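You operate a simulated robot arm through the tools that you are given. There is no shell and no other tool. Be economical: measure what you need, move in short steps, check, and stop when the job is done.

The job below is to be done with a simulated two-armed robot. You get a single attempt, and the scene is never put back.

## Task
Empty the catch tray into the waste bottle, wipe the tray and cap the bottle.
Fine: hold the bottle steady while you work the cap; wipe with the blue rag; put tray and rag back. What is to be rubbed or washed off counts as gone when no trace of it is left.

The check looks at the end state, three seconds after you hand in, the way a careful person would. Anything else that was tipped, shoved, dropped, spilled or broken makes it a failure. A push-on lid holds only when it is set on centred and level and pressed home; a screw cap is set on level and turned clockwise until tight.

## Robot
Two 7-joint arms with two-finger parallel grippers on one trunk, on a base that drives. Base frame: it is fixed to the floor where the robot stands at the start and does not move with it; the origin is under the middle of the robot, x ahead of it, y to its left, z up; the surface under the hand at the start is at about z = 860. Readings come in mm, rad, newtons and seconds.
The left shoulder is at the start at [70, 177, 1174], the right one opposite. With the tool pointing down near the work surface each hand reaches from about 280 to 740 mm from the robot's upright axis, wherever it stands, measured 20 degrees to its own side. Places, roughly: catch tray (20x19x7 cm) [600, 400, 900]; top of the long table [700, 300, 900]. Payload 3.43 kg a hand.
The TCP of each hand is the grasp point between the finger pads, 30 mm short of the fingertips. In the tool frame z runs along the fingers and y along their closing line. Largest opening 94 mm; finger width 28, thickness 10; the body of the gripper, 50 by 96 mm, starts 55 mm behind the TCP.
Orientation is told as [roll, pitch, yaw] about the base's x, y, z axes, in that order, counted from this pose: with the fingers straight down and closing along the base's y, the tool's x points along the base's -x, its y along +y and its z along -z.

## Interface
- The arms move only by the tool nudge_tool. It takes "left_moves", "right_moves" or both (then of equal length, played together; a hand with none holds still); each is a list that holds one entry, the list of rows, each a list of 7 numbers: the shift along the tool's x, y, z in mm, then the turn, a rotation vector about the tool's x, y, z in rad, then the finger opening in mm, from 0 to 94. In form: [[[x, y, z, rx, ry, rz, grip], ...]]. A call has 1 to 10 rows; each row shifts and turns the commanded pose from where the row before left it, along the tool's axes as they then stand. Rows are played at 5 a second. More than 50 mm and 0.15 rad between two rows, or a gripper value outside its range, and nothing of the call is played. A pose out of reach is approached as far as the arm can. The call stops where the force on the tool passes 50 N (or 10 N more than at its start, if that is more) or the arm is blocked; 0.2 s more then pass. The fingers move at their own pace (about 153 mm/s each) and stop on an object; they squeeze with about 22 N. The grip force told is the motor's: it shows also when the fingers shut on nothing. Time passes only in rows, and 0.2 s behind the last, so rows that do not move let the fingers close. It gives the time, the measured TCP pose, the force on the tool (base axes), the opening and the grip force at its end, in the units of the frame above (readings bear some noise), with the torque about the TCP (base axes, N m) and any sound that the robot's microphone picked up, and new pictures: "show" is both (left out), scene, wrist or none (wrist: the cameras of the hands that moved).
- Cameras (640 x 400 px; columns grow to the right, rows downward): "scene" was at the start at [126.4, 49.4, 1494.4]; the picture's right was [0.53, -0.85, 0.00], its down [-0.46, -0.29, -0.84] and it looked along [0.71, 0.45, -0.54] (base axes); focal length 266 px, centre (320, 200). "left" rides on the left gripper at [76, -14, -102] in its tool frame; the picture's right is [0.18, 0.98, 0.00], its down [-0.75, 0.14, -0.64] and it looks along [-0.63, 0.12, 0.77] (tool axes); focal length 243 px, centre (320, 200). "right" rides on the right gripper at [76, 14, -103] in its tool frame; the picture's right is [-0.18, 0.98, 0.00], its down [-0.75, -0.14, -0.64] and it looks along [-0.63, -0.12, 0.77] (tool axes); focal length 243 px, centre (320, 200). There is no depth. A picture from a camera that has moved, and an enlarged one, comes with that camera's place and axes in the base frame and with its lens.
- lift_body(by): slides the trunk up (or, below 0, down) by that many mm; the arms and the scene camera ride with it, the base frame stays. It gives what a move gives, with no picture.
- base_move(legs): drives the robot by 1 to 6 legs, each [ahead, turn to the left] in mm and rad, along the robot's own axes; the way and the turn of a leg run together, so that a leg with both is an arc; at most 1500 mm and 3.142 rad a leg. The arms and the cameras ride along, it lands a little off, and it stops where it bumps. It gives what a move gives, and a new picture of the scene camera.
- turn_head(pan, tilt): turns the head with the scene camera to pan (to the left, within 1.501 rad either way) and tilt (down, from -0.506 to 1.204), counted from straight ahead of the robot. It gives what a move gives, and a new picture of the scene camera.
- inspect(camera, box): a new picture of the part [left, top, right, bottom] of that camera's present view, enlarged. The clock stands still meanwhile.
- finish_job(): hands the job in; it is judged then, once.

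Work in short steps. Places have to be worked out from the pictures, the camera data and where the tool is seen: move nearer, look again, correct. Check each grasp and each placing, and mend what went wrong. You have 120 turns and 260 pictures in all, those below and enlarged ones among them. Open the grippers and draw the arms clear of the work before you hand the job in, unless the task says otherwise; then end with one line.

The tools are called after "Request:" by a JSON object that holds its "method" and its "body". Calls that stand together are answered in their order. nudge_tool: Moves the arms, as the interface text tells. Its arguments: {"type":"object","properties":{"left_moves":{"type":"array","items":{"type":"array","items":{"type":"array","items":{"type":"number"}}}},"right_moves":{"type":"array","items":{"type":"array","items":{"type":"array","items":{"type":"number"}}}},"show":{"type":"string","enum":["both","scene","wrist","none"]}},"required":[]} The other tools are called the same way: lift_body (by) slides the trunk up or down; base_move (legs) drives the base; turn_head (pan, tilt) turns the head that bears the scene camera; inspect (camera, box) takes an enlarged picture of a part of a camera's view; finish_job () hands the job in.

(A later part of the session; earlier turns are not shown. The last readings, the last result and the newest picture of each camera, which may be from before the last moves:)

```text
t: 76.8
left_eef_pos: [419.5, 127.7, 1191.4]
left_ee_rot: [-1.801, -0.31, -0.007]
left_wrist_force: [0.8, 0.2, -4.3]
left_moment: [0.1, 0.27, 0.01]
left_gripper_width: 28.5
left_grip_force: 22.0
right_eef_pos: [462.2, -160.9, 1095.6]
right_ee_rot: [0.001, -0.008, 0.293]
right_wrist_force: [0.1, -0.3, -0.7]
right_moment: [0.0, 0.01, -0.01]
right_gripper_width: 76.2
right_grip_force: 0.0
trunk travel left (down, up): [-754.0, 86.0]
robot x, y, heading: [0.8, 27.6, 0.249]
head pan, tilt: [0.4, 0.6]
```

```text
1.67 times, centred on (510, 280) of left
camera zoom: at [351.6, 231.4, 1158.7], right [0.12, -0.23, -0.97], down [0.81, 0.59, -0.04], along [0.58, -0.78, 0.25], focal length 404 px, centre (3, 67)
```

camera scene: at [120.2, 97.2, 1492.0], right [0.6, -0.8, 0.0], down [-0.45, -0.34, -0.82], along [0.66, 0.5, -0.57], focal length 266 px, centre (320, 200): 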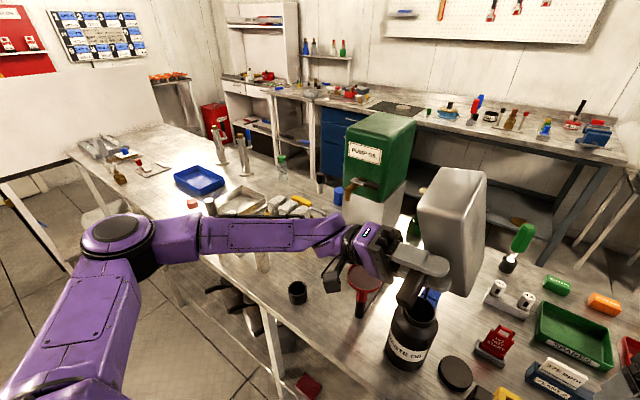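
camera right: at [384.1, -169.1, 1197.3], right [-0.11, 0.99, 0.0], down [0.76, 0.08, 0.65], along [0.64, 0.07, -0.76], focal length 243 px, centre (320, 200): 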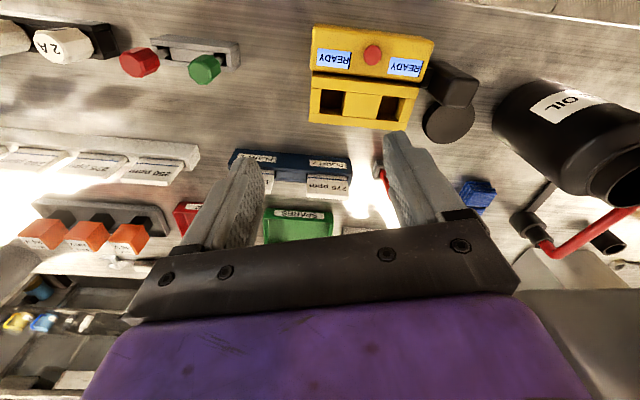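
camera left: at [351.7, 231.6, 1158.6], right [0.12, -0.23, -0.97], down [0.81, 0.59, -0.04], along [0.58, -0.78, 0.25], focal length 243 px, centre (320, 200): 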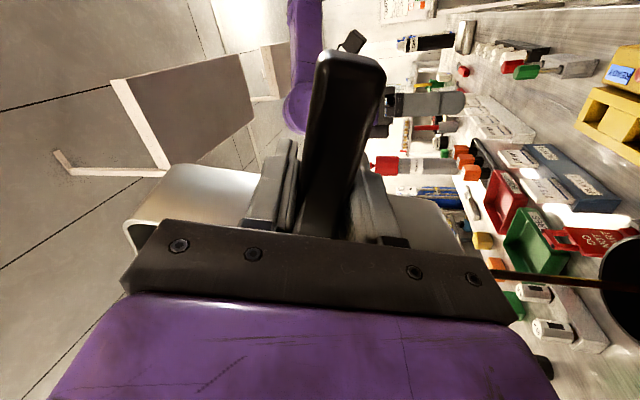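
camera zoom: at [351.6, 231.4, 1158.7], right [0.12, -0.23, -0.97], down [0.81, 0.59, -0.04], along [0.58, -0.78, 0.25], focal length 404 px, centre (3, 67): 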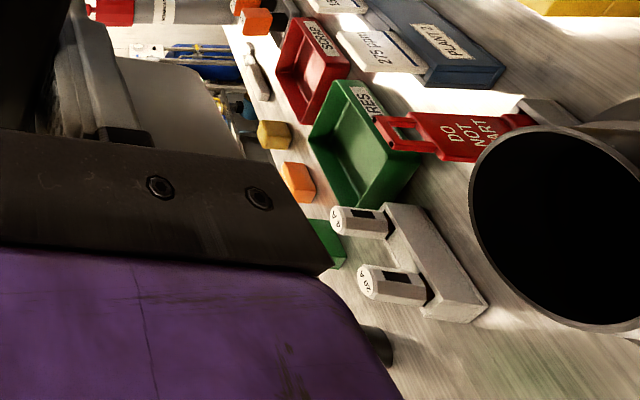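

The stream has stopped. I tip 0.3 rad more, still over the mouth, to see whether anything is left.

Request:
{"method": "nudge_tool", "body": {"left_moves": [[[0, -1.6, -9.7, 0.1, 0, 0, 10], [0, -1.6, -9.7, 0.1, 0, 0, 10], [0, -1.6, -9.7, 0.1, 0, 0, 10], [0, 0, 0, 0, 0, 0, 10], [0, 0, 0, 0, 0, 0, 10], [0, 0, 0, 0, 0, 0, 10], [0, 0, 0, 0, 0, 0, 10], [0, 0, 0, 0, 0, 0, 10]]], "show": "wrist"}}

```text
t: 78.6
left_eef_pos: [421.4, 157.1, 1187.0]
left_ee_rot: [-2.102, -0.311, -0.006]
left_wrist_force: [0.0, 0.0, -4.5]
left_moment: [0.12, 0.21, 0.0]
left_gripper_width: 28.6
left_grip_force: 21.6
right_eef_pos: [461.8, -161.9, 1095.3]
right_ee_rot: [0.002, -0.009, 0.292]
right_wrist_force: [-0.3, 0.6, 0.2]
right_moment: [-0.02, 0.0, 0.02]
right_gripper_width: 75.8
right_grip_force: 0.0
trunk travel left (down, up): [-754.0, 86.0]
robot x, y, heading: [2.6, 26.5, 0.244]
head pan, tilt: [0.4, 0.6]
camera left: at [361.7, 254.0, 1124.5], right [0.08, -0.5, -0.86], down [0.86, 0.48, -0.19], along [0.51, -0.72, 0.47], focal length 243 px, centre (320, 200)
```

left: 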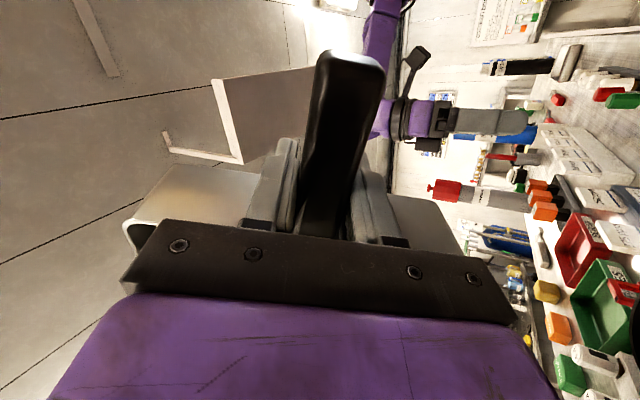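

Empty. I roll back about the corner over the mouth.

Request:
{"method": "nudge_tool", "body": {"left_moves": [[[0, 2.4, 14.5, -0.15, 0, 0, 10], [0, 2.4, 14.5, -0.15, 0, 0, 10], [0, 2.4, 14.5, -0.15, 0, 0, 10], [0, 2.4, 14.5, -0.15, 0, 0, 10], [0, 2.4, 14.5, -0.15, 0, 0, 10], [0, 2.4, 14.5, -0.15, 0, 0, 10], [0, 2.4, 14.5, -0.15, 0, 0, 10], [0, 2.4, 14.5, -0.15, 0, 0, 10], [0, 2.4, 14.5, -0.15, 0, 0, 10], [0, 2.4, 14.5, -0.15, 0, 0, 10]]], "show": "wrist"}}

```text
t: 80.8
left_eef_pos: [431.6, 25.7, 1148.2]
left_ee_rot: [-0.599, -0.311, -0.007]
left_wrist_force: [0.1, 0.3, -4.6]
left_moment: [0.1, 0.29, 0.01]
left_gripper_width: 28.2
left_grip_force: 21.9
right_eef_pos: [461.6, -163.2, 1093.9]
right_ee_rot: [0.003, -0.007, 0.291]
right_wrist_force: [1.0, -1.7, 0.0]
right_moment: [0.03, -0.02, -0.01]
right_gripper_width: 75.9
right_grip_force: 0.0
trunk travel left (down, up): [-754.0, 86.0]
robot x, y, heading: [1.2, 31.6, 0.241]
head pan, tilt: [0.4, 0.6]
camera left: at [333.0, 73.0, 1212.3], right [0.0, 0.81, -0.58], down [0.58, 0.47, 0.66], along [0.81, -0.34, -0.47], focal length 243 px, centre (320, 200)
```

left: 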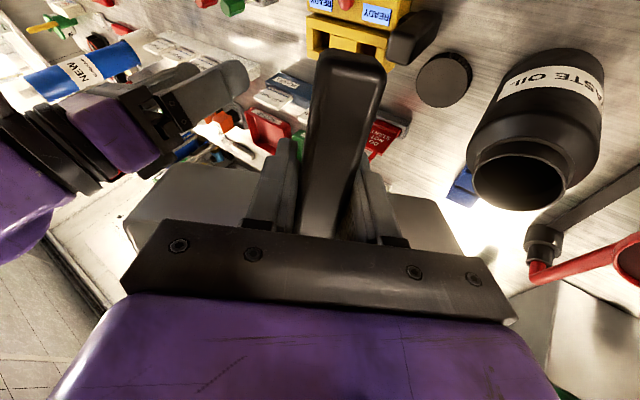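

Request:
{"method": "nudge_tool", "body": {"left_moves": [[[0, 20, -8, -0.15, 0, 0, 10], [0, 30, -8, -0.15, 0, 0, 10], [0, 35, -5, -0.15, 0, 0, 10], [0, 40, 0, -0.149, 0, 0, 10], [0, 40, 0, 0, 0.15, 0, 10], [0, 40, 0, 0, 0.15, 0, 10], [0, 40, 0, 0, 0.011, 0, 10], [0, 40, 0, 0, 0, 0, 10], [0, 40, 0, 0, 0, 0, 10], [0, 40, 0, 0, 0, 0.007, 10]]], "show": "both"}}

Request:
{"method": "inspect", "body": {"camera": "scene", "box": [300, 150, 560, 350]}}

```text
t: 83.0
left_eef_pos: [442.8, 395.5, 1124.6]
left_ee_rot: [-0.004, 0.0, -0.013]
left_wrist_force: [-0.1, 0.2, -5.5]
left_moment: [-0.01, 0.23, 0.01]
left_gripper_width: 28.2
left_grip_force: 21.9
right_eef_pos: [461.0, -159.9, 1095.0]
right_ee_rot: [0.0, -0.008, 0.291]
right_wrist_force: [0.1, 0.1, -0.3]
right_moment: [-0.01, 0.0, -0.01]
right_gripper_width: 76.0
right_grip_force: 0.1
trunk travel left (down, up): [-754.0, 86.0]
robot x, y, heading: [0.9, 25.5, 0.249]
head pan, tilt: [0.4, 0.6]
camera scene: at [119.7, 99.2, 1492.0], right [0.6, -0.8, 0.0], down [-0.45, -0.34, -0.82], along [0.66, 0.5, -0.57], focal length 266 px, centre (320, 200)
camera left: at [367.0, 384.1, 1227.3], right [-0.17, 0.99, -0.01], down [0.76, 0.13, 0.64], along [0.63, 0.11, -0.77], focal length 243 px, centre (320, 200)
```

scene: 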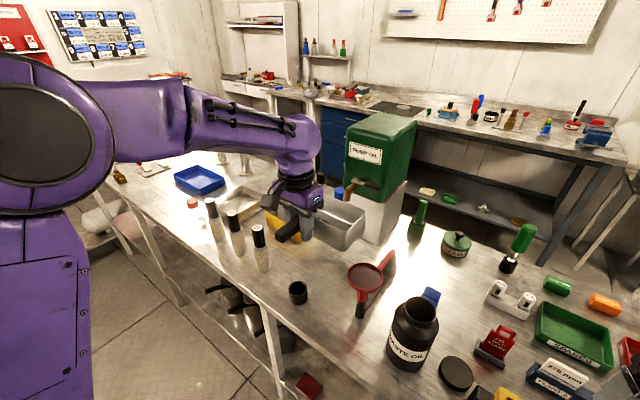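
left: 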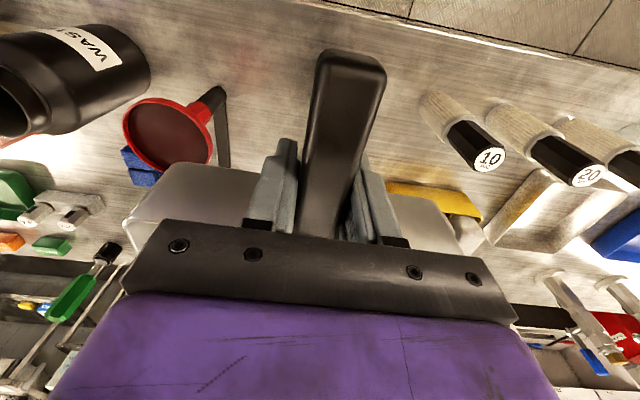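

```text
2.00 times, centred on (430, 250) of scene
camera zoom: at [119.7, 99.2, 1492.0], right [0.6, -0.8, 0.0], down [-0.45, -0.34, -0.82], along [0.66, 0.5, -0.57], focal length 532 px, centre (100, 100)
```

zoom: 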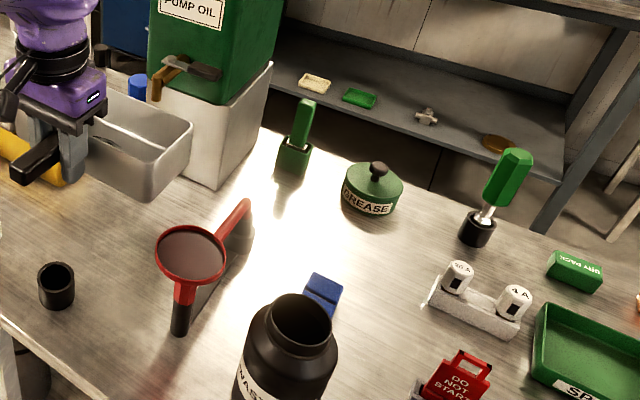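

The tray looks drained. Its home spot is cramped by the funnel and drum, so I'll wipe it while holding it in the open. I bring it closer to the robot and look into it.

Request:
{"method": "nudge_tool", "body": {"left_moves": [[[13, -30, 3, 0, 0, 0, 10], [13, -30, 3, 0, 0, 0, 10], [13, -30, 3, 0, 0, 0, 10], [13, -30, 3, 0, 0, 0, 10]]], "show": "none"}}

Request:
{"method": "turn_head", "body": {"pan": 0.35, "tilt": 0.85}}

Request:
{"method": "inspect", "body": {"camera": "right", "box": [400, 60, 640, 240]}}

```text
t: 84.0
left_eef_pos: [385.6, 275.7, 1114.3]
left_ee_rot: [-0.002, 0.0, -0.016]
left_wrist_force: [-1.5, -0.1, -4.3]
left_moment: [0.02, 0.26, 0.03]
left_gripper_width: 28.4
left_grip_force: 22.3
right_eef_pos: [462.2, -162.9, 1095.0]
right_ee_rot: [0.001, -0.009, 0.29]
right_wrist_force: [0.7, -0.7, 0.2]
right_moment: [0.04, -0.01, -0.02]
right_gripper_width: 76.1
right_grip_force: 0.0
trunk travel left (down, up): [-754.0, 86.0]
robot x, y, heading: [-3.6, 30.7, 0.242]
head pan, tilt: [0.4, 0.6]
```

```text
t: 84.7
left_eef_pos: [387.9, 277.3, 1113.6]
left_ee_rot: [-0.004, 0.001, -0.014]
left_wrist_force: [-0.6, 0.1, -4.6]
left_moment: [0.04, 0.25, -0.03]
left_gripper_width: 28.4
left_grip_force: 22.1
right_eef_pos: [462.2, -161.4, 1094.7]
right_ee_rot: [0.001, -0.008, 0.292]
right_wrist_force: [-0.6, -0.2, -0.1]
right_moment: [0.01, 0.04, 0.04]
right_gripper_width: 76.1
right_grip_force: 0.1
trunk travel left (down, up): [-754.0, 86.0]
robot x, y, heading: [1.7, 25.0, 0.241]
head pan, tilt: [0.351, 0.85]
camera scene: at [114.2, 88.3, 1471.2], right [0.56, -0.83, 0.0], down [-0.62, -0.42, -0.66], along [0.55, 0.37, -0.75], focal length 266 px, centre (320, 200)
```

scene: 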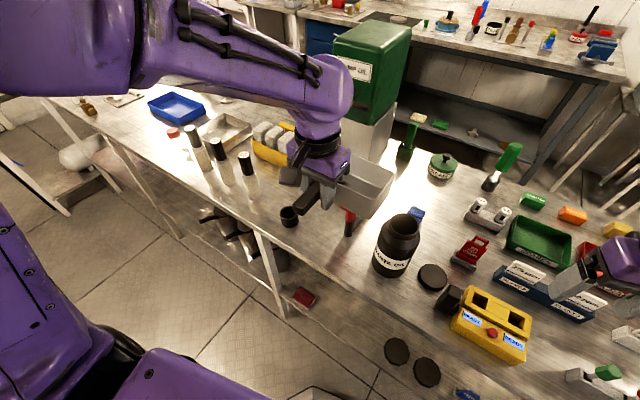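

```text
2.22 times, centred on (520, 150) of right
camera zoom: at [383.6, -168.8, 1197.6], right [-0.11, 0.99, 0.0], down [0.76, 0.08, 0.65], along [0.64, 0.07, -0.76], focal length 539 px, centre (-124, 311)
```

zoom: 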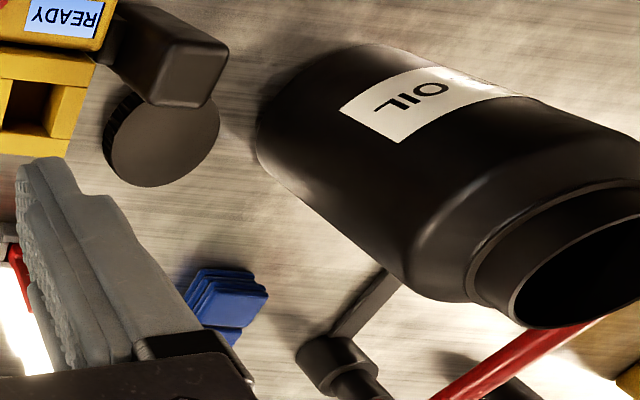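

Request:
{"method": "inspect", "body": {"camera": "scene", "box": [290, 130, 450, 250]}}

```text
3.33 times, centred on (370, 190) of scene
camera zoom: at [114.2, 88.3, 1471.2], right [0.56, -0.83, 0.0], down [-0.62, -0.42, -0.66], along [0.55, 0.37, -0.75], focal length 888 px, centre (153, 233)
```

zoom: 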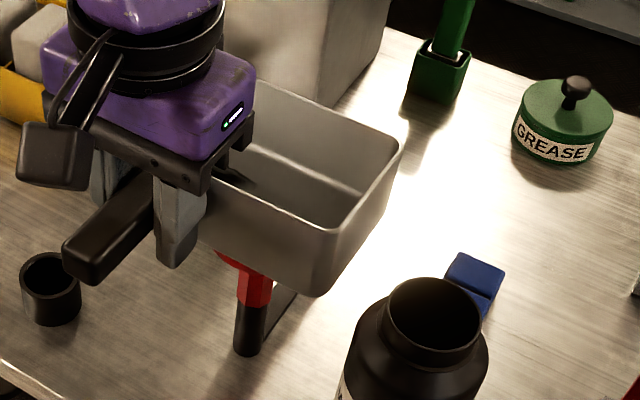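

The tray is empty with perhaps some residue. The rag lies at about (636, 128), some 38 mm wide in y. I send the right hand above it and move the tray a little left.

Request:
{"method": "nudge_tool", "body": {"left_moves": [[[0, 8, 0, 0, 0, 0, 10], [0, 8, 0, 0, 0, 0, 10], [0, 8, 0, 0, 0, 0, 10], [0, 8, 0, 0, 0, 0, 10], [0, 8, 0, 0, 0, 0, 10], [0, 8, 0, 0, 0, 0, 10], [0, 8, 0, 0, 0, 0, 10], [0, 8, 0, 0, 0, 0, 10], [0, 8, 0, 0, 0, 0, 10], [0, 8, 0, 0, 0, 0, 10]]], "right_moves": [[[-21.4, 26.2, 4, 0, 0, 0.029, 76], [-21.4, 26.2, 4, 0, 0, 0.029, 76], [-21.4, 26.2, 4, 0, 0, 0.029, 76], [-21.4, 26.2, 4, 0, 0, 0.029, 76], [-21.4, 26.2, 4, 0, 0, 0.029, 76], [-21.4, 26.2, 4, 0, 0, 0.029, 76], [-21.4, 26.2, 4, 0, 0, 0.029, 76], [-21.4, 26.2, 4, 0, 0, 0.029, 76], [-21.4, 26.2, 4, 0, 0, 0.029, 76], [-21.4, 26.2, 4, 0, 0, 0.029, 76]]]}}

```text
t: 86.9
left_eef_pos: [391.7, 359.4, 1112.6]
left_ee_rot: [-0.006, 0.002, -0.014]
left_wrist_force: [0.1, 0.4, -4.3]
left_moment: [-0.05, 0.24, -0.02]
left_gripper_width: 28.5
left_grip_force: 21.7
right_eef_pos: [631.1, 134.8, 1055.1]
right_ee_rot: [0.001, -0.005, 0.005]
right_wrist_force: [0.1, 0.2, 1.1]
right_moment: [0.04, 0.04, 0.02]
right_gripper_width: 76.0
right_grip_force: 0.0
trunk travel left (down, up): [-754.0, 86.0]
robot x, y, heading: [-4.9, 29.7, 0.248]
head pan, tilt: [0.351, 0.85]
camera scene: at [114.9, 91.3, 1471.0], right [0.56, -0.83, 0.0], down [-0.62, -0.42, -0.66], along [0.54, 0.37, -0.75], focal length 266 px, centre (320, 200)
camera right: at [553.8, 149.3, 1157.4], right [0.18, 0.98, 0.0], down [0.75, -0.14, 0.64], along [0.63, -0.11, -0.76], focal length 243 px, centre (320, 200)
camera left: at [315.7, 346.7, 1215.0], right [-0.17, 0.99, -0.01], down [0.76, 0.13, 0.64], along [0.63, 0.1, -0.77], focal length 243 px, centre (320, 200)
```

scene: 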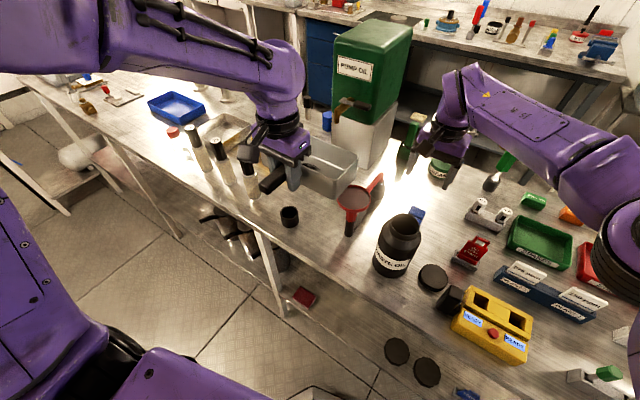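
right: 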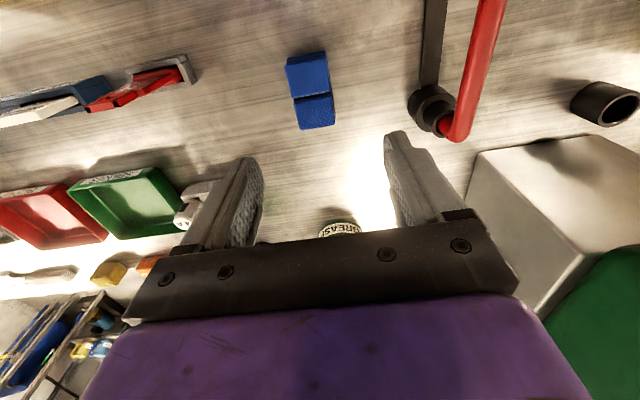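
left: 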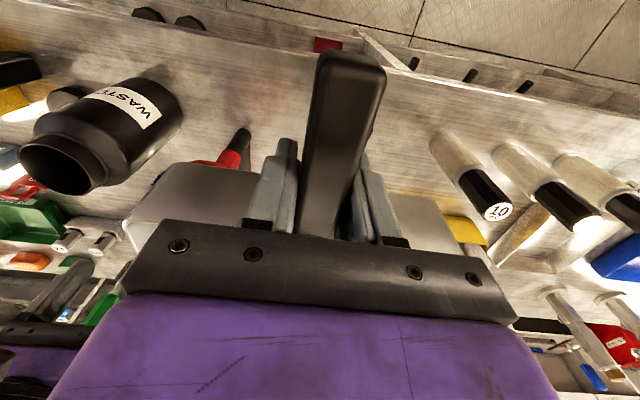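

The rag is at about (633, 127), 73 × 42 mm. I descend over it, stopping halfway to check alignment.

Request:
{"method": "nudge_tool", "body": {"right_moves": [[[-2, -8, 30, 0, 0, 0, 76], [0, 0, 40, 0, 0, 0, 76], [0, 0, 40, 0, 0, 0.06, 76], [0, 0, 0, 0, 0, 0, 76]]], "show": "wrist"}}

Request:
{"method": "inspect", "body": {"camera": "right", "box": [220, 40, 420, 240]}}

```text
t: 87.9
left_eef_pos: [390.5, 356.3, 1115.2]
left_ee_rot: [-0.004, 0.0, -0.014]
left_wrist_force: [-0.2, 0.3, -4.7]
left_moment: [-0.01, 0.27, 0.02]
left_gripper_width: 28.5
left_grip_force: 22.3
right_eef_pos: [634.1, 122.6, 942.2]
right_ee_rot: [0.003, -0.005, -0.055]
right_wrist_force: [-0.8, 0.2, 0.3]
right_moment: [0.02, 0.02, -0.02]
right_gripper_width: 76.1
right_grip_force: 0.1
trunk travel left (down, up): [-754.0, 86.0]
robot x, y, heading: [0.5, 31.0, 0.245]
head pan, tilt: [0.351, 0.85]
camera right: at [556.8, 141.7, 1045.9], right [0.24, 0.97, 0.01], down [0.74, -0.19, 0.65], along [0.63, -0.15, -0.76], focal length 243 px, centre (320, 200)
```

right: 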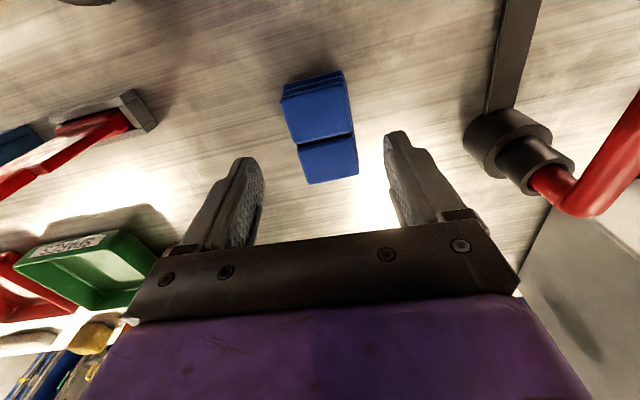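

```text
2.00 times, centred on (320, 140) of right
camera zoom: at [556.8, 141.7, 1045.9], right [0.24, 0.97, 0.01], down [0.74, -0.19, 0.65], along [0.63, -0.15, -0.76], focal length 485 px, centre (320, 320)
```

zoom: 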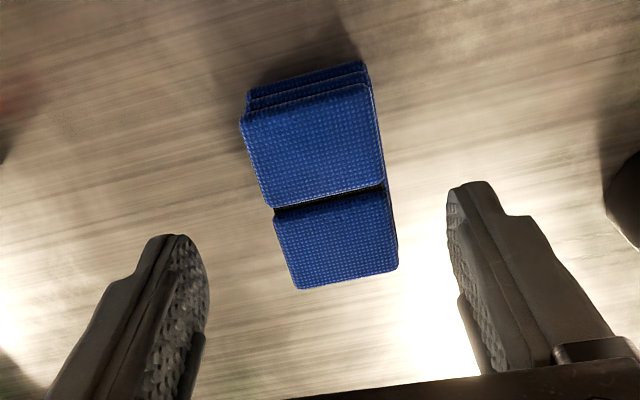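

The rag's axis is along x, centred at about (639, 126). I square up, shift a few mm and lower to z≈897.

Request:
{"method": "nudge_tool", "body": {"right_moves": [[[-4, 3.5, 20, 0, 0, -0.055, 76], [0, 0, 15, 0, 0, 0, 76], [0, 0, 6, 0, 0, 0, 76], [0, 0, 4, 0, 0, 0, 76], [0, 0, 0, 0, 0, 0, 60], [0, 0, 0, 0, 0, 0, 40], [0, 0, 0, 0, 0, 0, 15], [0, 0, 0, 0, 0, 0, 15]]], "show": "wrist"}}

```text
t: 89.7
left_eef_pos: [391.5, 356.5, 1114.4]
left_ee_rot: [-0.003, 0.001, -0.014]
left_wrist_force: [0.3, 0.2, -4.2]
left_moment: [-0.02, 0.23, 0.02]
left_gripper_width: 28.5
left_grip_force: 22.0
right_eef_pos: [637.3, 126.4, 900.1]
right_ee_rot: [0.003, -0.005, -0.001]
right_wrist_force: [0.2, -0.2, -1.9]
right_moment: [0.03, 0.01, 0.04]
right_gripper_width: 43.0
right_grip_force: 21.5
trunk travel left (down, up): [-754.0, 86.0]
robot x, y, heading: [-1.3, 26.3, 0.247]
head pan, tilt: [0.351, 0.85]
camera right: at [560.4, 141.2, 1002.7], right [0.18, 0.98, 0.0], down [0.75, -0.14, 0.64], along [0.63, -0.12, -0.76], focal length 243 px, centre (320, 200)
```

right: 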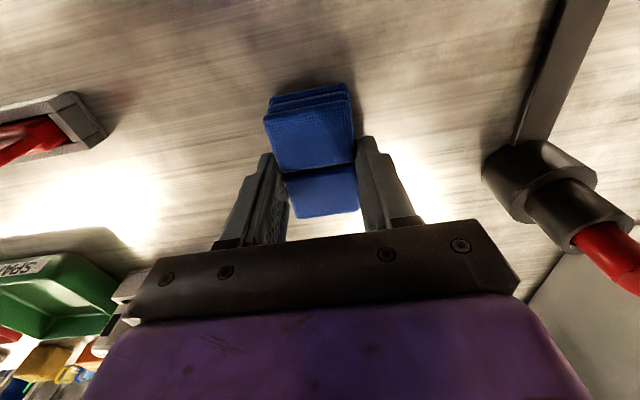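

The rag is gripped; its home is TCP (637.5, 126.5, 900), yaw 0. I lift it straight up and bring the tray to the open centre above the bottle.

Request:
{"method": "nudge_tool", "body": {"left_moves": [[[0, 0, -5, 0, 0, 0, 10], [0, 0, -5, 0, 0, 0, 10], [0, 0, -5, 0, 0, 0, 10], [0, 0, -5, 0, 0, 0, 10], [0, -20, -5, 0, 0, 0, 10], [0, -20, -5, 0, 0, 0, 10], [0, -20, -5, 0, 0, 0, 10], [0, -20, -5, 0, 0, 0, 10], [0, -20, 0, 0, 0, 0, 10], [0, -20, 0, 0, 0, 0, 10]]], "right_moves": [[[0, 0, -10, 0, 0, 0, 15], [0, 0, -30, 0, 0, 0, 15], [0, 0, -45, 0, 0, 0, 15], [0, 0, -45, 0, 0, 0, 15], [10, 0, -45, 0, 0, 0, 15], [20, 0, -45, 0, 0, 0, 15], [25, 0, -45, 0, 0, 0, 15], [25, 0, -40, 0, 0, 0, 15], [30, 0, -30, 0, 0, 0, 15], [30, 0, -20, 0, 0, 0, 15]]]}}

```text
refused: row 7 steps farther than a row can; nothing moved
```

Request:
{"method": "nudge_tool", "body": {"left_moves": [[[0, 0, -5, 0, 0, 0, 10], [0, 0, -5, 0, 0, 0, 10], [0, 0, -5, 0, 0, 0, 10], [0, 0, -5, 0, 0, 0, 10], [0, -20, -5, 0, 0, 0, 10], [0, -20, -5, 0, 0, 0, 10], [0, -20, -5, 0, 0, 0, 10], [0, -20, -5, 0, 0, 0, 10], [0, -20, 0, 0, 0, 0, 10], [0, -20, 0, 0, 0, 0, 10]]], "right_moves": [[[0, 0, -10, 0, 0, 0, 15], [0, 0, -30, 0, 0, 0, 15], [0, 0, -45, 0, 0, 0, 15], [0, 0, -45, 0, 0, 0, 15], [10, 0, -45, 0, 0, 0, 15], [20, 0, -40, 0, 0, 0, 15], [25, 0, -40, 0, 0, 0, 15], [25, 0, -40, 0, 0, 0, 15], [30, 0, -30, 0, 0, 0, 15], [30, 0, -20, 0, 0, 0, 15]]]}}

```text
t: 91.9
left_eef_pos: [387.6, 235.0, 1155.1]
left_ee_rot: [-0.004, -0.002, -0.014]
left_wrist_force: [-0.2, -0.2, -4.7]
left_moment: [0.03, 0.2, -0.03]
left_gripper_width: 28.5
left_grip_force: 22.1
right_eef_pos: [493.3, 123.8, 1246.8]
right_ee_rot: [0.006, -0.005, -0.001]
right_wrist_force: [-0.8, -0.6, 0.1]
right_moment: [0.04, -0.03, -0.01]
right_gripper_width: 43.3
right_grip_force: 21.9
trunk travel left (down, up): [-754.0, 86.0]
robot x, y, heading: [2.7, 32.9, 0.242]
head pan, tilt: [0.351, 0.85]
camera scene: at [112.4, 86.6, 1471.3], right [0.56, -0.83, 0.0], down [-0.62, -0.42, -0.66], along [0.55, 0.37, -0.75], focal length 266 px, centre (320, 200)
camera right: at [415.6, 139.1, 1350.1], right [0.18, 0.98, 0.01], down [0.75, -0.14, 0.65], along [0.64, -0.11, -0.76], focal length 243 px, centre (320, 200)
camera left: at [311.5, 221.4, 1258.0], right [-0.17, 0.99, 0.0], down [0.75, 0.13, 0.64], along [0.63, 0.11, -0.77], focal length 243 px, centre (320, 200)
```

scene: 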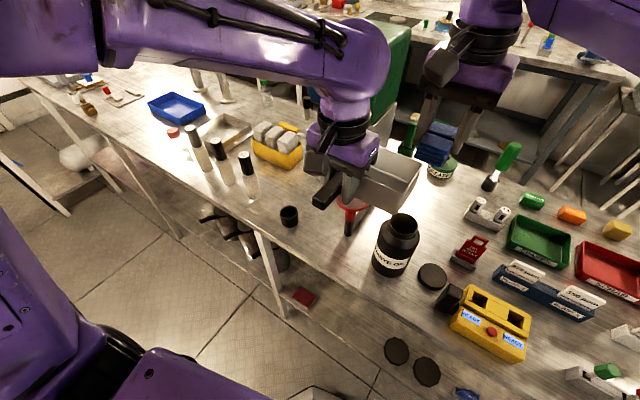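
right: 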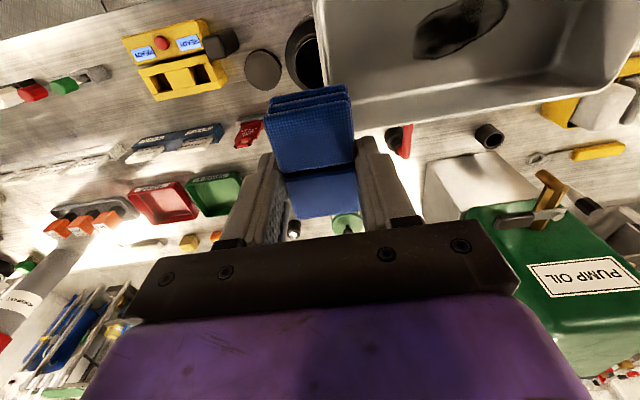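
left: 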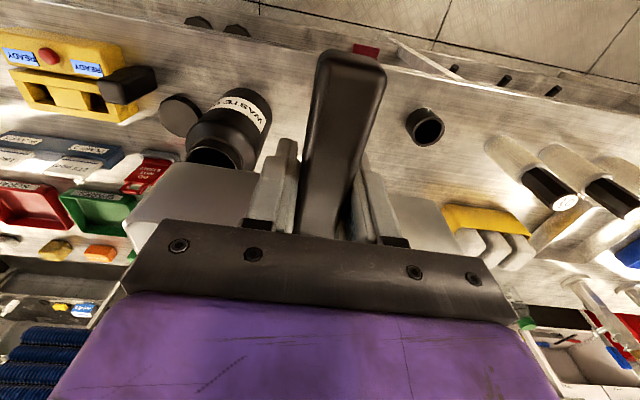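

The right camera now shows one dark stain on the tray floor. I enlarge it.

Request:
{"method": "inspect", "body": {"camera": "right", "box": [300, 0, 640, 140]}}

```text
1.88 times, centred on (470, 70) of right
camera zoom: at [415.6, 139.1, 1350.1], right [0.18, 0.98, 0.01], down [0.75, -0.14, 0.65], along [0.64, -0.11, -0.76], focal length 457 px, centre (38, 445)
```

zoom: 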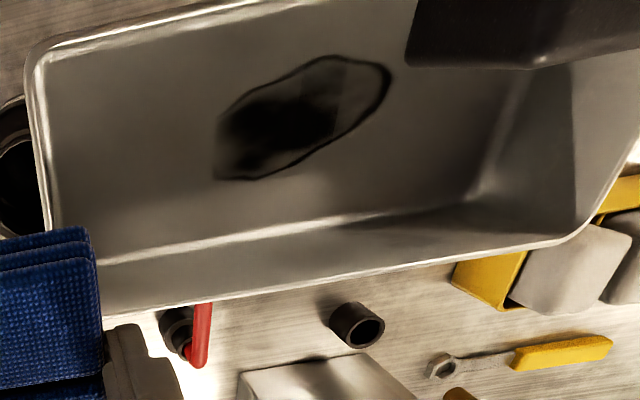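

The stain spans roughly (54…84, −24…+40) from the left TCP. To fit beside the left hand I turn the right hand 180°, so its camera faces away, rotating clear above the tray.

Request:
{"method": "nudge_tool", "body": {"right_moves": [[[0, 0, -3, 0, 0, 0.15, 15], [0, 0, -3, 0, 0, 0.15, 15], [0, 0, -3, 0, 0, 0.15, 15], [0, 0, 0, 0, 0, 0.15, 15], [0, 0, 0, 0, 0, 0.15, 15], [0, 0, 0, 0, 0, 0.15, 15], [0, 0, 0, 0, 0, 0.15, 15], [0, 0, 0, 0, 0, 0.15, 15], [0, 0, 0, 0, 0, 0.15, 15], [0, 0, 0, 0, 0, 0.15, 15]]], "show": "none"}}

Request:
{"method": "nudge_tool", "body": {"right_moves": [[[0, 0, 0, 0, 0, 0.15, 15], [0, 0, 0, 0, 0, 0.15, 15], [0, 0, 0, 0, 0, 0.15, 15], [0, 0, 0, 0, 0, 0.15, 15], [0, 0, 0, 0, 0, 0.15, 15], [0, 0, 0, 0, 0, 0.15, 15], [0, 0, 0, 0, 0, 0.15, 15], [0, 0, 0, 0, 0, 0.15, 15], [0, 0, 0, 0, 0, 0.15, 15], [0, 0, 0, 0, 0, 0.14, 15]]], "show": "both"}}

```text
t: 94.1
left_eef_pos: [388.6, 235.3, 1155.5]
left_ee_rot: [-0.003, 0.001, -0.014]
left_wrist_force: [-0.7, 0.0, -4.9]
left_moment: [0.01, 0.25, 0.01]
left_gripper_width: 28.3
left_grip_force: 22.0
right_eef_pos: [494.8, 124.9, 1253.1]
right_ee_rot: [0.005, 0.004, -1.501]
right_wrist_force: [-0.1, 0.4, -0.4]
right_moment: [0.01, -0.02, 0.0]
right_gripper_width: 43.4
right_grip_force: 22.2
trunk travel left (down, up): [-754.0, 86.0]
robot x, y, heading: [-1.1, 29.9, 0.243]
head pan, tilt: [0.351, 0.85]
```

```text
t: 96.3
left_eef_pos: [387.9, 236.2, 1155.8]
left_ee_rot: [-0.004, -0.001, -0.014]
left_wrist_force: [0.0, -0.1, -3.9]
left_moment: [0.04, 0.26, 0.03]
left_gripper_width: 28.2
left_grip_force: 22.0
right_eef_pos: [494.6, 125.4, 1254.8]
right_ee_rot: [-0.003, 0.006, -2.993]
right_wrist_force: [-0.1, 0.6, -0.5]
right_moment: [-0.02, 0.0, 0.01]
right_gripper_width: 42.9
right_grip_force: 22.0
trunk travel left (down, up): [-754.0, 86.0]
robot x, y, heading: [2.5, 29.3, 0.243]
head pan, tilt: [0.351, 0.85]
camera scene: at [114.2, 88.0, 1471.2], right [0.56, -0.83, 0.0], down [-0.62, -0.42, -0.66], along [0.55, 0.37, -0.75], focal length 266 px, centre (320, 200)
camera right: at [572.0, 123.6, 1357.8], right [-0.03, -1.0, 0.0], down [-0.77, 0.02, 0.64], along [-0.64, 0.03, -0.77], focal length 243 px, centre (320, 200)
```

scene: 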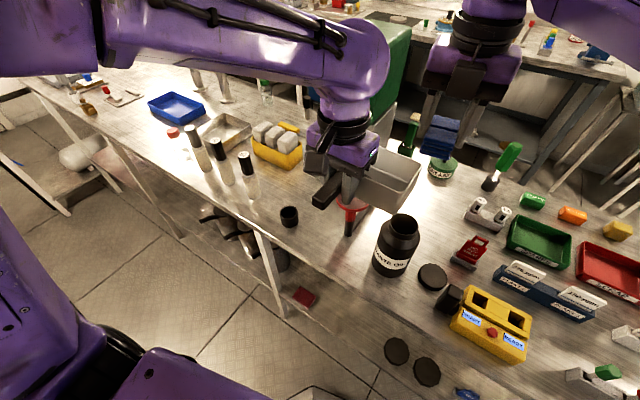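
right: 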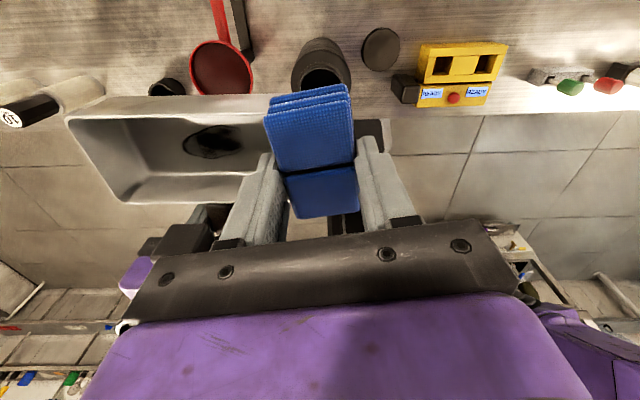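

Both wrists would collide if I wiped with the tray in hand, because the axes are only about 73 mm apart. Instead I'll put the tray home, pass the rag to the left hand via the table front, and wipe with the left. Left goes back toward home while the right turns back.

Request:
{"method": "nudge_tool", "body": {"left_moves": [[[-9, 26, 0, 0, 0, 0, 10], [-9, 26, 0, 0, 0, 0, 10], [-9, 26, 0, 0, 0, 0, 10], [-9, 26, 0, 0, 0, 0, 10], [-9, 26, 0, 0, 0, 0, 10], [-9, 26, 0, 0, 0, 0, 10], [-9, 24, 0, 0, 0, 0, 10], [-3, 0, 20, 0, 0, 0, 10], [0, 0, 20, 0, 0, 0, 10], [0, 0, 20, 0, 0, -0.014, 10]]], "right_moves": [[[0, 0, 0, 0, 0, -0.15, 15], [0, 0, 0, 0, 0, -0.15, 15], [0, 0, 0, 0, 0, -0.15, 15], [0, 0, 0, 0, 0, -0.15, 15], [0, 0, 0, 0, 0, -0.15, 15], [0, 0, 0, 0, 0, -0.15, 15], [0, 0, 0, 0, 0, -0.15, 15], [0, 0, 0, 0, 0, -0.15, 15], [0, 0, 0, 0, 0, -0.15, 15], [0, 0, 0, 0, 0, -0.15, 15]]], "show": "none"}}

Request:
{"method": "nudge_tool", "body": {"left_moves": [[[-7, 0, 23, 0, 0, 0, 10], [-7, 0, 23, 0, 0, 0, 10], [-7, 0, 23, 0, 0, 0, 10], [-7, 0, 23, 0, 0, 0, 10], [-7, 0, 23, 0, 0, 0, 10], [-7, 0, 23, 0, 0, 0, 10], [0, 0, 10, 0, 0, 0, 10], [0, 0, 0, 0, 0, 0, 10], [0, 0, 0, 0, 0, 0, 10], [0, 0, 0, 0, 0, 0, 10]]], "right_moves": [[[0, 0, 0, 0, 0, -0.15, 15], [0, 0, 0, 0, 0, -0.15, 15], [0, 0, 0, 0, 0, -0.15, 15], [0, 0, 0, 0, 0, -0.15, 15], [0, 0, 0, 0, 0, -0.15, 15], [0, 0, 0, 0, 0, -0.15, 15], [0, 0, 0, 0, 0, -0.15, 15], [0, 0, 0, 0, 0, -0.15, 15], [0, 0, 0, 0, 0, -0.15, 15], [0, 0, 0, 0, 0, -0.14, 15]]], "show": "both"}}

```text
t: 98.5
left_eef_pos: [457.3, 416.0, 1093.8]
left_ee_rot: [-0.005, 0.001, 0.001]
left_wrist_force: [-0.8, 0.2, -3.4]
left_moment: [-0.01, 0.25, 0.0]
left_gripper_width: 28.5
left_grip_force: 21.9
right_eef_pos: [496.2, 126.9, 1254.1]
right_ee_rot: [0.006, 0.002, -1.487]
right_wrist_force: [-0.2, -0.5, -1.3]
right_moment: [-0.04, -0.01, 0.02]
right_gripper_width: 43.2
right_grip_force: 21.9
trunk travel left (down, up): [-754.0, 86.0]
robot x, y, heading: [0.7, 31.3, 0.246]
head pan, tilt: [0.351, 0.85]
```

```text
t: 100.7
left_eef_pos: [498.5, 413.6, 946.3]
left_ee_rot: [-0.002, 0.0, 0.0]
left_wrist_force: [0.7, -0.3, -4.2]
left_moment: [0.0, 0.28, -0.01]
left_gripper_width: 28.3
left_grip_force: 22.3
right_eef_pos: [496.5, 126.1, 1254.1]
right_ee_rot: [0.003, -0.004, 0.003]
right_wrist_force: [0.7, -1.0, -1.0]
right_moment: [-0.02, 0.0, 0.03]
right_gripper_width: 43.2
right_grip_force: 22.0
trunk travel left (down, up): [-754.0, 86.0]
robot x, y, heading: [-0.2, 31.9, 0.247]
head pan, tilt: [0.351, 0.85]
camera scene: at [114.2, 88.4, 1471.1], right [0.56, -0.83, 0.0], down [-0.62, -0.42, -0.66], along [0.55, 0.37, -0.75], focal length 266 px, centre (320, 200)
camera right: at [418.1, 140.8, 1356.8], right [0.18, 0.98, 0.0], down [0.75, -0.14, 0.65], along [0.63, -0.11, -0.76], focal length 243 px, centre (320, 200)
camera left: at [422.7, 400.6, 1047.8], right [-0.18, 0.98, 0.0], down [0.75, 0.14, 0.64], along [0.63, 0.11, -0.77], focal length 243 px, centre (320, 200)
```

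scene: 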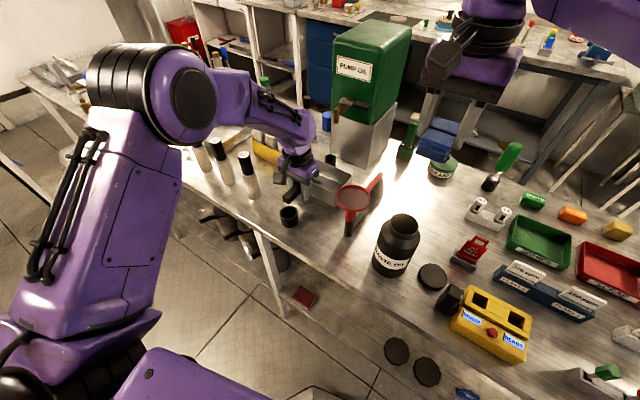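
right: 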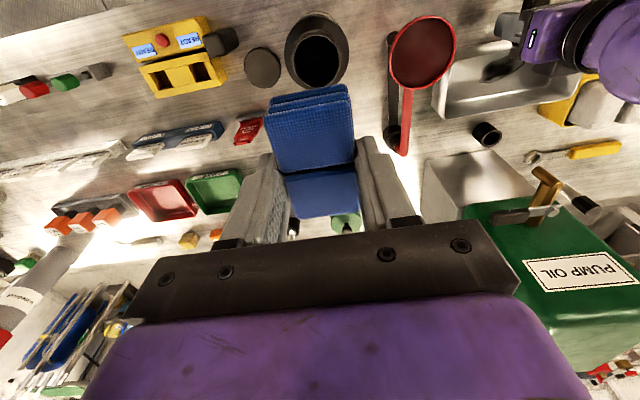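
left: 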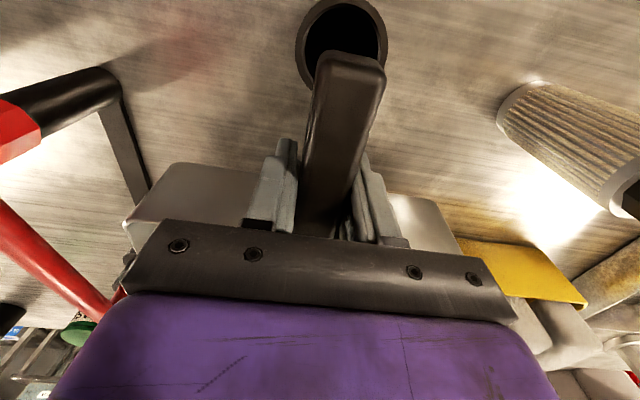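

The tray is above its place. I retrace the pick-up path: down to z≈922, slide right, then lower to z≈901.

Request:
{"method": "nudge_tool", "body": {"left_moves": [[[0, 0, 12, 0, 0, 0, 10], [0, 0, 12, 0, 0, 0, 10], [0, -18, 0, 0, 0, 0, 10], [1.5, -20, 3, 0, 0, 0, 10], [0, 0, 3, 0, 0, 0, 10], [0, 0, 6, 0, 0, 0, 10], [0, 0, 5, 0, 0, 0, 10], [0, 0, 3, 0, 0, 0, 10], [0, 0, 0, 0, 0, 0, 10]]], "show": "wrist"}}

```text
t: 102.7
left_eef_pos: [498.5, 375.0, 904.4]
left_ee_rot: [-0.005, -0.003, 0.0]
left_wrist_force: [-0.7, -0.9, 3.5]
left_moment: [0.13, -0.68, 0.04]
left_gripper_width: 28.7
left_grip_force: 22.3
right_eef_pos: [494.5, 124.3, 1254.7]
right_ee_rot: [0.003, -0.007, 0.0]
right_wrist_force: [-0.1, -0.1, -0.4]
right_moment: [0.0, 0.03, 0.02]
right_gripper_width: 43.0
right_grip_force: 21.6
trunk travel left (down, up): [-754.0, 86.0]
robot x, y, heading: [-3.0, 28.9, 0.249]
head pan, tilt: [0.351, 0.85]
camera left: at [421.8, 361.8, 1005.7], right [-0.18, 0.98, 0.0], down [0.75, 0.14, 0.64], along [0.63, 0.12, -0.77], focal length 243 px, centre (320, 200)
```

left: 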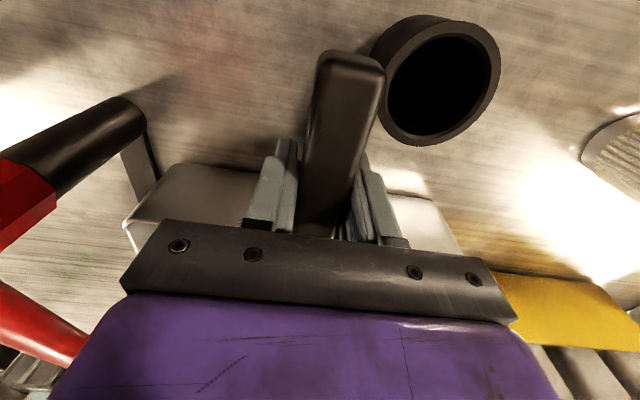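

The tray is on the table with the handle where it was. I release and lift the left hand away up and to the left.

Request:
{"method": "nudge_tool", "body": {"left_moves": [[[0, 0, -1.5, 0, 0, 0, 40], [0, 0, 0, 0, 0, 0, 50], [0, 0, -20, 0, 0, 0, 50], [0, 0, -45, 0, 0, 0, 50], [0, 0, -45, 0, 0, 0, 50], [0, 0, -45, 0, 0, 0, 50], [0, 40, -25, 0, 0, 0, 50], [0, 45, 0, 0, 0, 0, 50], [0, 40, 0, 0, 0, 0, 50]]], "show": "both"}}

Request:
{"method": "inspect", "body": {"camera": "scene", "box": [260, 130, 400, 240]}}

Request:
{"method": "inspect", "body": {"camera": "right", "box": [400, 20, 640, 180]}}

```text
t: 104.7
left_eef_pos: [497.3, 503.0, 1085.8]
left_ee_rot: [-0.006, 0.0, 0.0]
left_wrist_force: [0.0, 0.5, 0.0]
left_moment: [0.04, 0.02, -0.01]
left_gripper_width: 50.3
left_grip_force: 0.1
right_eef_pos: [494.4, 127.5, 1254.1]
right_ee_rot: [0.004, -0.003, 0.001]
right_wrist_force: [0.4, -0.5, -0.7]
right_moment: [-0.04, -0.04, -0.01]
right_gripper_width: 43.0
right_grip_force: 22.3
trunk travel left (down, up): [-754.0, 86.0]
robot x, y, heading: [-0.7, 25.8, 0.249]
head pan, tilt: [0.351, 0.85]
camera scene: at [113.8, 89.0, 1471.2], right [0.56, -0.83, 0.0], down [-0.62, -0.42, -0.66], along [0.55, 0.37, -0.75], focal length 266 px, centre (320, 200)
camera left: at [421.6, 489.1, 1187.3], right [-0.18, 0.98, 0.0], down [0.75, 0.14, 0.64], along [0.63, 0.11, -0.77], focal length 243 px, centre (320, 200)
```

scene: 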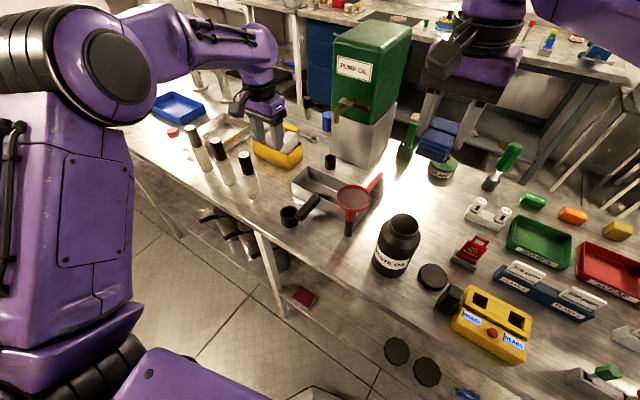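
left: 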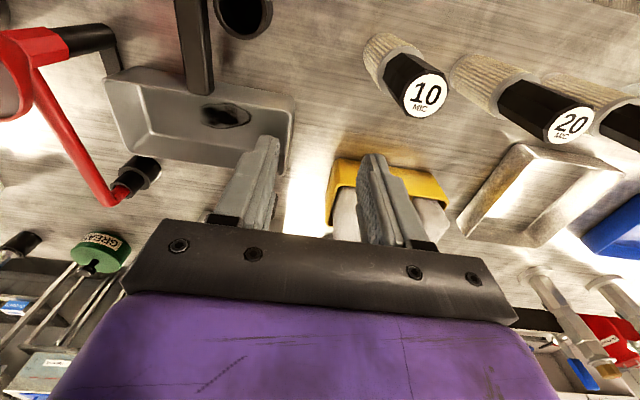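

```text
3.64 times, centred on (330, 185) of scene
camera zoom: at [113.8, 89.0, 1471.2], right [0.56, -0.83, 0.0], down [-0.62, -0.42, -0.66], along [0.55, 0.37, -0.75], focal length 968 px, centre (284, 254)
```

zoom: 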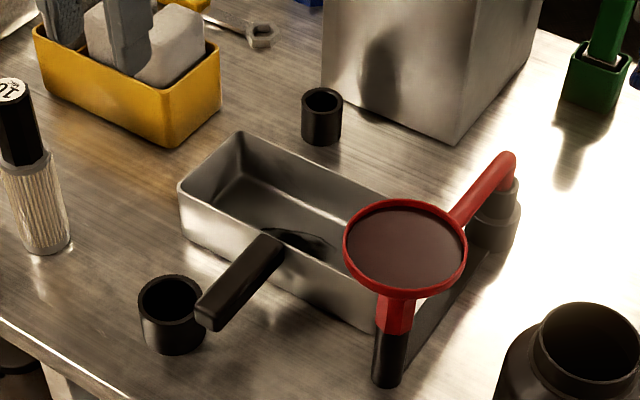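

```text
2.50 times, centred on (520, 100) of right
camera zoom: at [417.8, 141.7, 1356.9], right [0.18, 0.98, 0.0], down [0.75, -0.14, 0.65], along [0.63, -0.12, -0.76], focal length 606 px, centre (-180, 450)
```

zoom: 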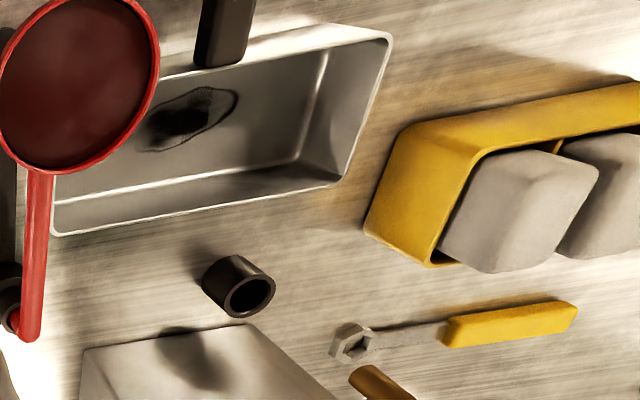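

The tray is home and the stain is visible. The right hand now carries the rag to the free front spot at about (420, 325).

Request:
{"method": "nudge_tool", "body": {"right_moves": [[[15, 40, 0, 0, 0, 0, 15], [15, 40, 0, 0, 0, 0, 15], [15, 40, 0, 0, 0, 0, 15], [15, 40, 0, 0, 0, 0, 15], [14, 38, 0, 0, 0, 0, 15], [0, 0, 45, 0, 0, 0, 15], [0, 0, 45, 0, 0, 0, 15], [0, 0, 45, 0, 0, 0, 15], [0, 0, 45, 0, 0, 0, 15], [0, 0, 45, 0, 0, 0, 15]]], "show": "both"}}

```text
t: 106.9
left_eef_pos: [498.3, 501.4, 1086.1]
left_ee_rot: [-0.005, 0.0, -0.001]
left_wrist_force: [-0.4, -0.9, -0.1]
left_moment: [0.0, 0.04, 0.01]
left_gripper_width: 50.1
left_grip_force: 0.1
right_eef_pos: [417.0, 291.7, 1021.3]
right_ee_rot: [0.003, -0.004, 0.0]
right_wrist_force: [-0.2, 0.3, -0.5]
right_moment: [0.01, 0.0, 0.01]
right_gripper_width: 42.9
right_grip_force: 22.2
right hand out of reach, approached as far as the arm can: row 4, 5
trunk travel left (down, up): [-754.0, 86.0]
robot x, y, heading: [-2.4, 30.0, 0.25]
head pan, tilt: [0.351, 0.85]
camera scene: at [115.1, 88.3, 1471.1], right [0.56, -0.83, 0.0], down [-0.62, -0.42, -0.66], along [0.54, 0.37, -0.75], focal length 266 px, centre (320, 200)
camera right: at [339.5, 305.7, 1124.0], right [0.18, 0.98, 0.0], down [0.75, -0.14, 0.64], along [0.63, -0.12, -0.76], focal length 243 px, centre (320, 200)
```

scene: 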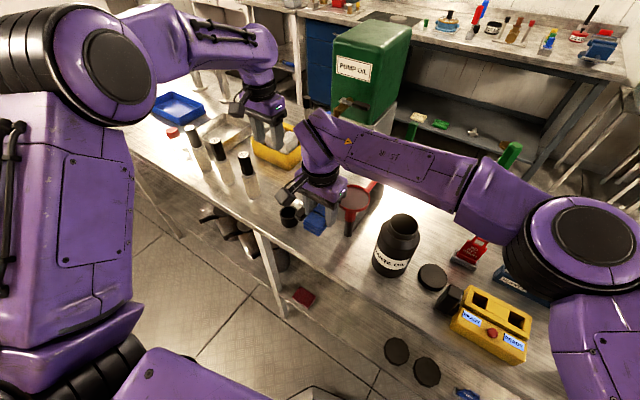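
right: 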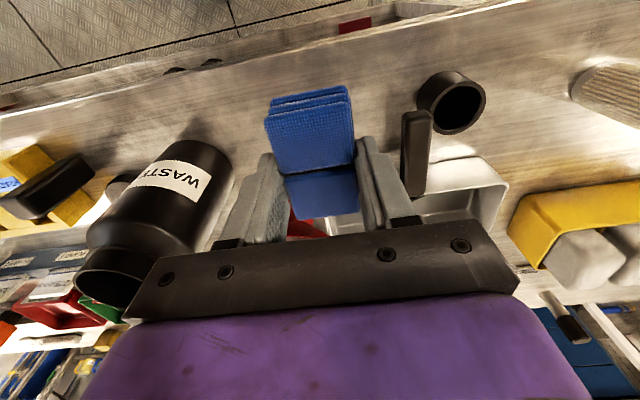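

Request:
{"method": "nudge_tool", "body": {"right_moves": [[[0, 15, 10, 0, 0, 0, 15], [0, 12, 20, 0, 0, 0, 15], [0, 0, 35, 0, 0, 0, 15], [0, 0, 30, 0, 0, 0, 15], [0, 0, 12, 0, 0, 0, 15], [0, 0, 6, 0, 0, 0, 15], [0, 0, 3, 0, 0, 0, 15], [0, 0, 2, 0, 0, 0, 15]]], "show": "wrist"}}

```text
t: 108.7
left_eef_pos: [496.3, 500.8, 1086.0]
left_ee_rot: [-0.003, -0.001, 0.0]
left_wrist_force: [-0.8, -0.5, 0.1]
left_moment: [0.01, 0.0, 0.0]
left_gripper_width: 50.2
left_grip_force: 0.0
right_eef_pos: [414.3, 315.8, 902.1]
right_ee_rot: [0.003, -0.005, 0.0]
right_wrist_force: [0.0, 0.6, -0.4]
right_moment: [0.02, 0.03, 0.01]
right_gripper_width: 43.1
right_grip_force: 21.9
trunk travel left (down, up): [-754.0, 86.0]
robot x, y, heading: [-1.6, 30.4, 0.248]
head pan, tilt: [0.351, 0.85]
camera right: at [336.9, 331.4, 1005.3], right [0.18, 0.98, 0.0], down [0.75, -0.14, 0.65], along [0.64, -0.12, -0.76], focal length 243 px, centre (320, 200)
```

right: 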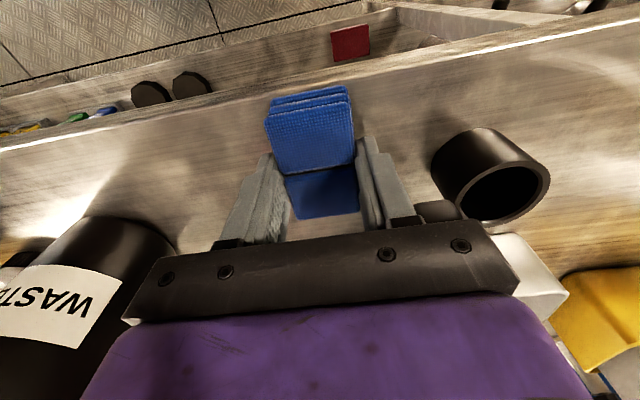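

The rag is at its resting height. I ease down 1.5 mm, release and raise the right hand back out over the bottle side.

Request:
{"method": "nudge_tool", "body": {"right_moves": [[[0, 0, 1.5, 0, 0, 0, 15], [0, 0, 0, 0, 0, 0, 58], [0, 0, 0, 0, 0, 0, 58], [0, 0, -25, 0, 0, 0, 58], [0, 0, -45, 0, 0, 0, 58], [0, 0, -45, 0, 0, 0, 58], [0, 0, -45, 0, 0, 0, 58], [0, -45, -20, 0, 0, 0, 58], [0, -48, 0, 0, 0, 0, 58], [0, -48, 0, 0, 0, 0, 58]]], "show": "wrist"}}

```text
t: 110.9
left_eef_pos: [497.5, 499.7, 1087.8]
left_ee_rot: [-0.003, -0.002, 0.002]
left_wrist_force: [0.3, 0.5, -0.1]
left_moment: [0.03, 0.02, -0.01]
left_gripper_width: 49.7
left_grip_force: 0.1
right_eef_pos: [411.9, 172.8, 1082.2]
right_ee_rot: [0.005, -0.006, 0.0]
right_wrist_force: [0.2, -0.6, 0.1]
right_moment: [0.0, -0.01, -0.01]
right_gripper_width: 57.7
right_grip_force: 0.1
trunk travel left (down, up): [-754.0, 86.0]
robot x, y, heading: [-3.9, 28.4, 0.246]
head pan, tilt: [0.351, 0.85]
camera right: at [334.7, 187.3, 1185.8], right [0.18, 0.98, 0.01], down [0.75, -0.14, 0.65], along [0.64, -0.11, -0.76], focal length 243 px, centre (320, 200)
```

right: 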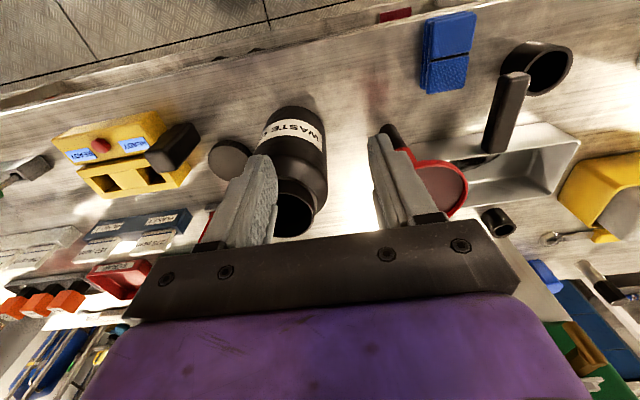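

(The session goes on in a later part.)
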